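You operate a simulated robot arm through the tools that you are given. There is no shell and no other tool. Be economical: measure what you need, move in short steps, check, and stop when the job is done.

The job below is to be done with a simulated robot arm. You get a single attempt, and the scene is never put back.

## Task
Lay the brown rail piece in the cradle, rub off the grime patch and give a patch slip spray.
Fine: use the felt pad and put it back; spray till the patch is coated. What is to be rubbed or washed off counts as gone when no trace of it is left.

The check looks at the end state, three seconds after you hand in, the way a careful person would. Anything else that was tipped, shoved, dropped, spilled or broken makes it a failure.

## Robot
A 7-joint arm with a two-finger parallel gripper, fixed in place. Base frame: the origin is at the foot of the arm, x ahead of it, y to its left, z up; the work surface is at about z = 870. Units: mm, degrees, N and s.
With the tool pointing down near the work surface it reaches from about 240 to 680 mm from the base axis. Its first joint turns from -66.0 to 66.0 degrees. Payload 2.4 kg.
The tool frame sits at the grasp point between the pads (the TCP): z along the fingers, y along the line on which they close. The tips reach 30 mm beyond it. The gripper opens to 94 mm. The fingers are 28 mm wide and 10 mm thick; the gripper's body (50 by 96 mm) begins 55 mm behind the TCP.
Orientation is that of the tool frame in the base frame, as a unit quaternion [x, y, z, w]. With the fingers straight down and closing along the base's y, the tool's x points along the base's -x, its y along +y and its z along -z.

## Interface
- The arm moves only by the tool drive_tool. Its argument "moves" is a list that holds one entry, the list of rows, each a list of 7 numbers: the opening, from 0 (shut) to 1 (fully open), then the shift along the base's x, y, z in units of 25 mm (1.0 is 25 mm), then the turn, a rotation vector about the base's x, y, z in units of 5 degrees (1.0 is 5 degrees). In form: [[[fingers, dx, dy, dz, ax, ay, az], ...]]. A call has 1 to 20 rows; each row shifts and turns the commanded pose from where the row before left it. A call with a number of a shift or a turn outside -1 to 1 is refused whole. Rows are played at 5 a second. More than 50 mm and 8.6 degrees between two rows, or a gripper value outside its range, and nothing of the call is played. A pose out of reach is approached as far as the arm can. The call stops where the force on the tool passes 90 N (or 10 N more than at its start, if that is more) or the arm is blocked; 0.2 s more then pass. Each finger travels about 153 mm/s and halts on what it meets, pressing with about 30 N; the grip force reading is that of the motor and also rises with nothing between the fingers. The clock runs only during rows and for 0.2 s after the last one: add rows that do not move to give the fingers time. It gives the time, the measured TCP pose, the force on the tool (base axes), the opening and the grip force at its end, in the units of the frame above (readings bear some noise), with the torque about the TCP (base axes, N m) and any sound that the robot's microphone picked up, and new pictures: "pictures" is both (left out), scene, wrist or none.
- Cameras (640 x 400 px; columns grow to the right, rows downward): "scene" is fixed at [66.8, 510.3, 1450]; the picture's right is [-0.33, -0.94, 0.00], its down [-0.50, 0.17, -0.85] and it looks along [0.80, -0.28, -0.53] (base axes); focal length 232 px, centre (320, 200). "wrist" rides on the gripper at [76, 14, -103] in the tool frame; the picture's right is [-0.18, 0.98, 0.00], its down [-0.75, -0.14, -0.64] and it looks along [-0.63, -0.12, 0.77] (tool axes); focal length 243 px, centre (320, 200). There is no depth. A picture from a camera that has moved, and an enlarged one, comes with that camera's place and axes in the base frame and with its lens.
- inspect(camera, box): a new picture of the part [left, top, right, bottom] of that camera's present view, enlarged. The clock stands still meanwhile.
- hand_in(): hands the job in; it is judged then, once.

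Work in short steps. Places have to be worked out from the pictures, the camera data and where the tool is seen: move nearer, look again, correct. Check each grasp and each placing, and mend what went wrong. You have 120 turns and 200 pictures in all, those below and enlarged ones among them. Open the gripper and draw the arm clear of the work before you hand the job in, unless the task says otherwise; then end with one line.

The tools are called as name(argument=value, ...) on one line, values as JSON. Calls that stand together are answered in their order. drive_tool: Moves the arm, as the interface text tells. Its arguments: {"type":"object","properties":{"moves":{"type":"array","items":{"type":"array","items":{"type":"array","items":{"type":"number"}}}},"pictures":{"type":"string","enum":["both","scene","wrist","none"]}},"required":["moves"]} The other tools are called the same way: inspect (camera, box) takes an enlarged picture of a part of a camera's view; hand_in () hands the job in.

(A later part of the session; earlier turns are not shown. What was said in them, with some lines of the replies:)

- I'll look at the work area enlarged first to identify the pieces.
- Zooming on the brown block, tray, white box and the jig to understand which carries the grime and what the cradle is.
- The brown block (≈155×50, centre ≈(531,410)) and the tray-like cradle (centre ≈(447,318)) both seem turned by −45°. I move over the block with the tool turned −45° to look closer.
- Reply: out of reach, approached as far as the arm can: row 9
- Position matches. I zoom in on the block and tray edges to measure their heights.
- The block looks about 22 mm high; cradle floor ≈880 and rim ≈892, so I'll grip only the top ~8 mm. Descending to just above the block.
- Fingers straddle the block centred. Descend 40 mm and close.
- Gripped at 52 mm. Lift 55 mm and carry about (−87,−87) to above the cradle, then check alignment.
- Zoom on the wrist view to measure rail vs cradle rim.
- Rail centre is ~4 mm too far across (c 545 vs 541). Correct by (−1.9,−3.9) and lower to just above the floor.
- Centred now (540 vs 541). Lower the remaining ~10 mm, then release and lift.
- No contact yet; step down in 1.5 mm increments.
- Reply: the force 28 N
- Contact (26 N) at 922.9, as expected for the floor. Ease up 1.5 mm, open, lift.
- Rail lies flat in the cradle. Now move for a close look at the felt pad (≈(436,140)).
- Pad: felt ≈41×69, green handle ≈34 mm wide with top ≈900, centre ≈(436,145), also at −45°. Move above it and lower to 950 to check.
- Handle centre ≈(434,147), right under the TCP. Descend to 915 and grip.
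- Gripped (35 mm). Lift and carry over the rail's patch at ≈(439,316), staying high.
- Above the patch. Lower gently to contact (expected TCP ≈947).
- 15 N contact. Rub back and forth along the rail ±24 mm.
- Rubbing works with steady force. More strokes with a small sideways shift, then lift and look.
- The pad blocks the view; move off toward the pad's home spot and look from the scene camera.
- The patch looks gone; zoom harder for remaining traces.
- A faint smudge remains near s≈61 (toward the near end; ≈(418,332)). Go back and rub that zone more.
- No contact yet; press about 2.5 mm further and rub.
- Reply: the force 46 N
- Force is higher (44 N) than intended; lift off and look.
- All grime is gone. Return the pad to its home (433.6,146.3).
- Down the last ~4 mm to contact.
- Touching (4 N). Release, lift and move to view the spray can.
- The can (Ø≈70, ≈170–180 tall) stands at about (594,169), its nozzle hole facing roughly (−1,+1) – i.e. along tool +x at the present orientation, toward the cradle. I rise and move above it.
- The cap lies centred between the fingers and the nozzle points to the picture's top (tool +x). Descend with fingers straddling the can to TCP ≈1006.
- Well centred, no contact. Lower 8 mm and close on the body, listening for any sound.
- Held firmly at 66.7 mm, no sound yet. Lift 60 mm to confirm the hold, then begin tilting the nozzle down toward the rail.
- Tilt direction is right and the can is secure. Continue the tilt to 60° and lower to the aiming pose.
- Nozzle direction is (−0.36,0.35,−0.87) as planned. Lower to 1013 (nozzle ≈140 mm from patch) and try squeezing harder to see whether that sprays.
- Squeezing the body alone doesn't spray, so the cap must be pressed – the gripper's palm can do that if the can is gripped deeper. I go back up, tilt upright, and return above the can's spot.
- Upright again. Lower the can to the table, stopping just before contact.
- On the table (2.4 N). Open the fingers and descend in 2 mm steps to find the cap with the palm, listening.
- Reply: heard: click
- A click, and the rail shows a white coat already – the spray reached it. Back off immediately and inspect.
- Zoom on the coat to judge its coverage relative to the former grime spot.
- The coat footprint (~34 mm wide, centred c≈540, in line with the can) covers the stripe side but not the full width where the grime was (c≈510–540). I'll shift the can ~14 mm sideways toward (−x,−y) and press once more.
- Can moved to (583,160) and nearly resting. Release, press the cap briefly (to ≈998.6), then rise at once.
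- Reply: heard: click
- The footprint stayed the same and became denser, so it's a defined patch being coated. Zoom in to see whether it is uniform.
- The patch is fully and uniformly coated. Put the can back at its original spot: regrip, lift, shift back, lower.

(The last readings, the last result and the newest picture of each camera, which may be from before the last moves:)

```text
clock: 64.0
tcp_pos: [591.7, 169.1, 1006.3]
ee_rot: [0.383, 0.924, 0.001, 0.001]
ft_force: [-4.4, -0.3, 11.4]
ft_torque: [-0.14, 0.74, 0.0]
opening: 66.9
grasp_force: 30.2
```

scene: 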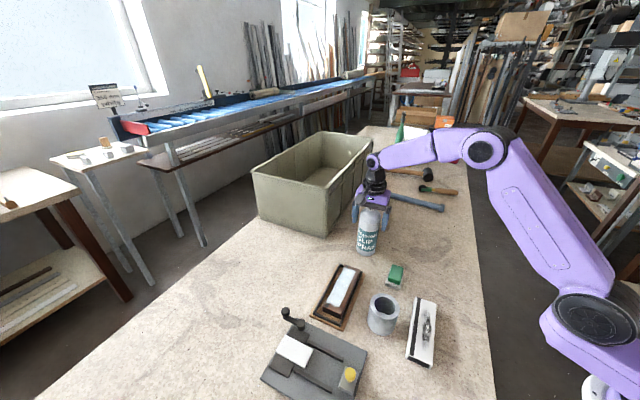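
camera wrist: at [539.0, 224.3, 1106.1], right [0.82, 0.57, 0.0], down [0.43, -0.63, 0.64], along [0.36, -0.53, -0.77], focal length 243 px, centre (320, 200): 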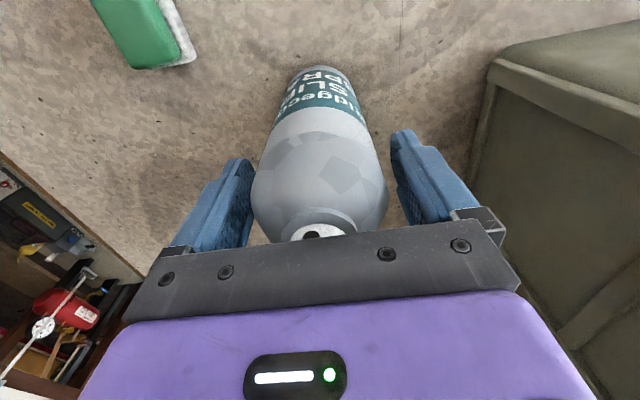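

Contact with the table. Ease up slightly, release, and lift straight away.

drive_tool(moves=[[[0.65, 0, 0, 0.04, 0, 0, 0], [0.75, 0, 0, 0, 0, 0, 0], [0.95, 0, 0, 0.05, 0, 0, 0], [1, 0, 0, 0, 0, 0, 0], [1, 0, 0, 0.8, 0, 0, 0], [1, 0, 0, 1, 0, 0, 0], [1, 0, 0, 1, 0, 0, 0], [1, 0, 0, 1, 0, 0, 0], [1, 0, 0, 1, 0, 0, 0], [1, 0, 0, 1, 0, 0, 0], [1, -0.8, -0.8, 1, 0, 0, 0], [1, -0.8, -0.8, 0.5, 0, 0, 0], [1, -0.8, -0.8, 0, 0, 0, 0], [1, 0, 0, 0, 0, 0, 0]]])

inspect(camera="scene", box=[240, 180, 460, 400])

inspect(camera="wrist", box=[160, 0, 480, 200])

```text
clock: 67.0
tcp_pos: [530.2, 110.1, 1190.5]
ee_rot: [0.383, 0.924, 0.0, 0.0]
ft_force: [-0.1, 0.1, 1.0]
ft_torque: [-0.03, -0.04, 0.0]
opening: 93.9
grasp_force: 0.1
camera wrist: at [487.9, 173.8, 1291.8], right [0.82, 0.57, 0.0], down [0.43, -0.63, 0.64], along [0.36, -0.53, -0.77], focal length 243 px, centre (320, 200)
```

scene: 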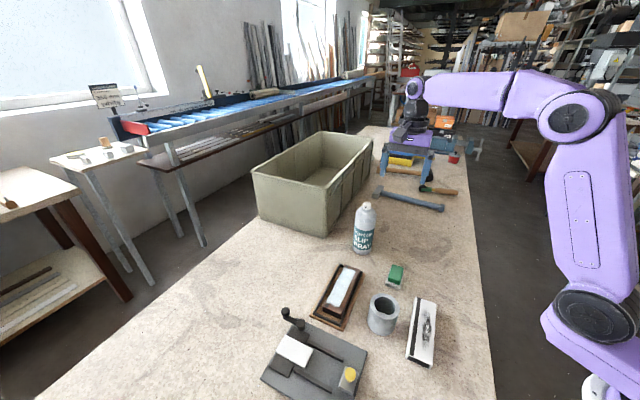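
wrist: 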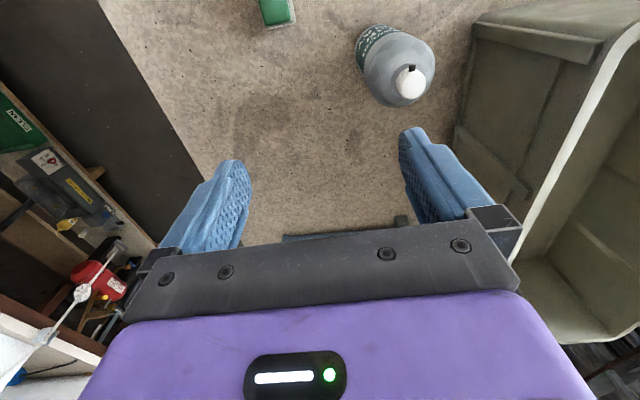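

```text
1.82 times, centred on (350, 290) of scene
camera zoom: at [66.8, 510.3, 1450.0], right [-0.33, -0.94, 0.0], down [-0.5, 0.17, -0.85], along [0.8, -0.28, -0.53], focal length 423 px, centre (266, 36)
```

zoom: 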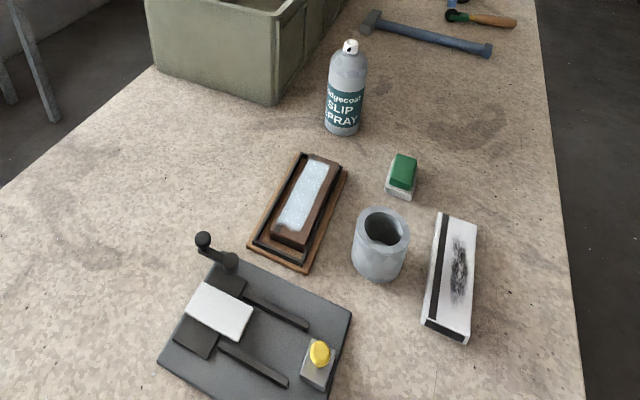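

```text
2.00 times, centred on (320, 100) of wrist
camera zoom: at [487.9, 173.8, 1291.8], right [0.82, 0.57, 0.0], down [0.43, -0.63, 0.64], along [0.36, -0.53, -0.77], focal length 485 px, centre (320, 400)
```

zoom: 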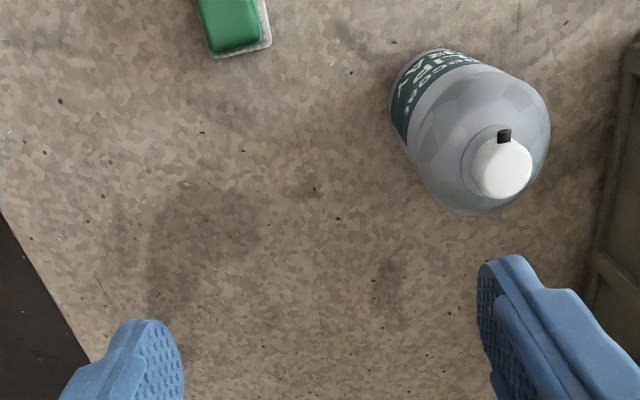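

Everything is back in place. One last check that the rail sits flat in the cradle (it slid sideways while rubbing): view it with the wrist camera.

drive_tool(moves=[[[1, -0.5, 0.96, 0, 0, 0, 0], [1, -0.5, 0.96, 0, 0, 0, 0], [1, -0.5, 0.96, 0, 0, 0, 0], [1, -0.5, 0.96, 0, 0, 0, 0], [1, -0.5, 0.96, -0.6, 0, 0, 0], [1, -0.5, 0.96, -0.9, 0, 0, 0], [1, -0.5, 0.96, -0.9, 0, 0, 0], [1, -0.5, 0.96, -0.9, 0, 0, 0], [1, -0.5, 0.96, -0.9, 0, 0, 0], [1, -0.5, 0.96, -0.9, 0, 0, 0], [1, -0.5, 0.96, -0.9, 0, 0, 0], [1, 0, 0, 0, 0, 0, 0]]], pictures="none")

inspect(camera="wrist", box=[240, 50, 400, 240])

```text
clock: 69.6
tcp_pos: [393.4, 375.1, 1041.1]
ee_rot: [0.382, 0.924, 0.0, 0.0]
ft_force: [-0.6, 0.0, -0.1]
ft_torque: [0.02, -0.02, 0.02]
opening: 94.0
grasp_force: 0.1
```

```text
2.11 times, centred on (320, 145) of wrist
camera zoom: at [350.7, 439.5, 1142.2], right [0.83, 0.56, 0.0], down [0.43, -0.63, 0.64], along [0.36, -0.53, -0.77], focal length 511 px, centre (320, 316)
```

zoom: 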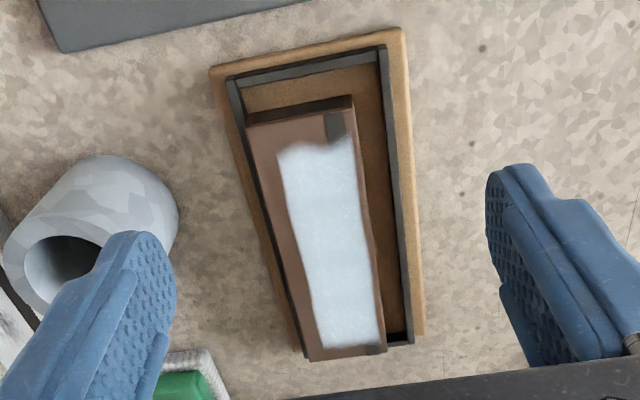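

Corner geometry is consistent with the rail lying flat at z≈902 within the walls. Move the arm clear and take a last zoom of both ends.

drive_tool(moves=[[[1, 0, 0, 1, 0, 0, 0], [1, 0, 0, 1, 0, 0, 0], [1, 0, 0, 1, 0, 0, 0], [1, 0, -1, 1, 0, 0, 0], [1, 0, -1, 0, 0, 0, 0], [1, 0, -1, 0, 0, 0, 0], [1, 0, -1, 0, 0, 0, 0], [1, 0, -1, 0, 0, 0, 0], [1, 0, -1, 0, 0, 0, 0], [1, 0, -1, 0, 0, 0, 0], [1, 0, -1, 0, 0, 0, 0], [1, 0, -1, 0, 0, 0, 0], [1, 0, -1, 0, 0, 0, 0], [1, 0, 0, 0, 0, 0, 0]]], pictures="scene")

inspect(camera="scene", box=[310, 290, 360, 330])

inspect(camera="scene", box=[330, 255, 380, 295])

```text
clock: 72.6
tcp_pos: [395.2, 122.2, 1141.4]
ee_rot: [0.382, 0.924, -0.001, 0.0]
ft_force: [0.0, -0.8, -0.2]
ft_torque: [0.01, 0.0, -0.01]
opening: 94.0
grasp_force: 0.1
```

scene: 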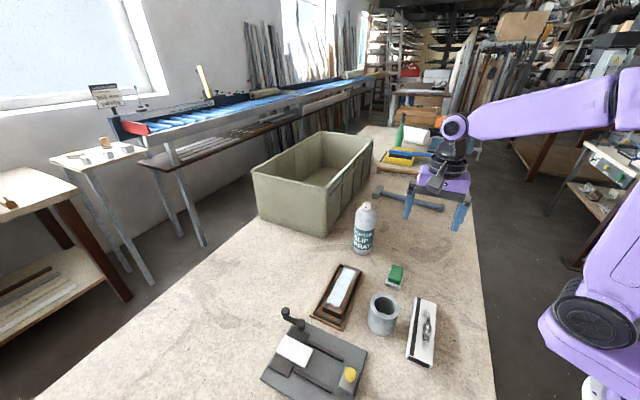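

```text
10.00 times, centred on (335, 310) of scene
camera zoom: at [66.8, 510.3, 1450.0], right [-0.33, -0.94, 0.0], down [-0.5, 0.17, -0.85], along [0.8, -0.28, -0.53], focal length 2324 px, centre (170, -900)
```

zoom: 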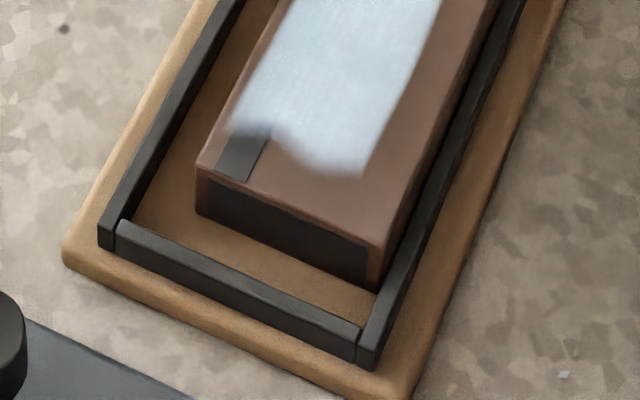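

```text
10.00 times, centred on (355, 275) of scene
camera zoom: at [66.8, 510.3, 1450.0], right [-0.33, -0.94, 0.0], down [-0.5, 0.17, -0.85], along [0.8, -0.28, -0.53], focal length 2324 px, centre (-30, -550)
```

zoom: 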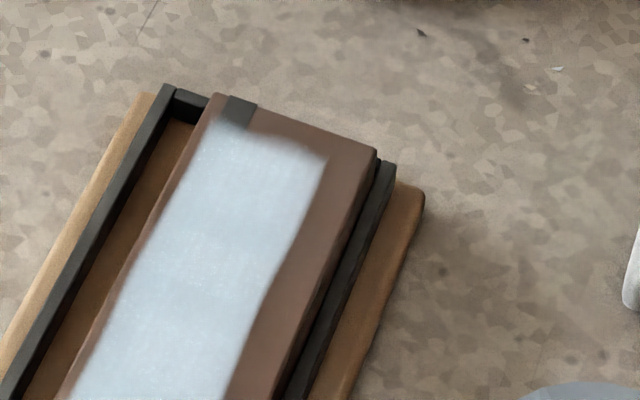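

The rail lies flat in the cradle, the patch is coated, the pad and can are back in place, and the gripper is open and clear. Handing in.

hand_in()

```text
The job is handed in.
```

The brown rail piece lies flat in the cradle, the grime patch is rubbed off, the patch is coated with slip spray, and the felt pad and spray can are back in their places.
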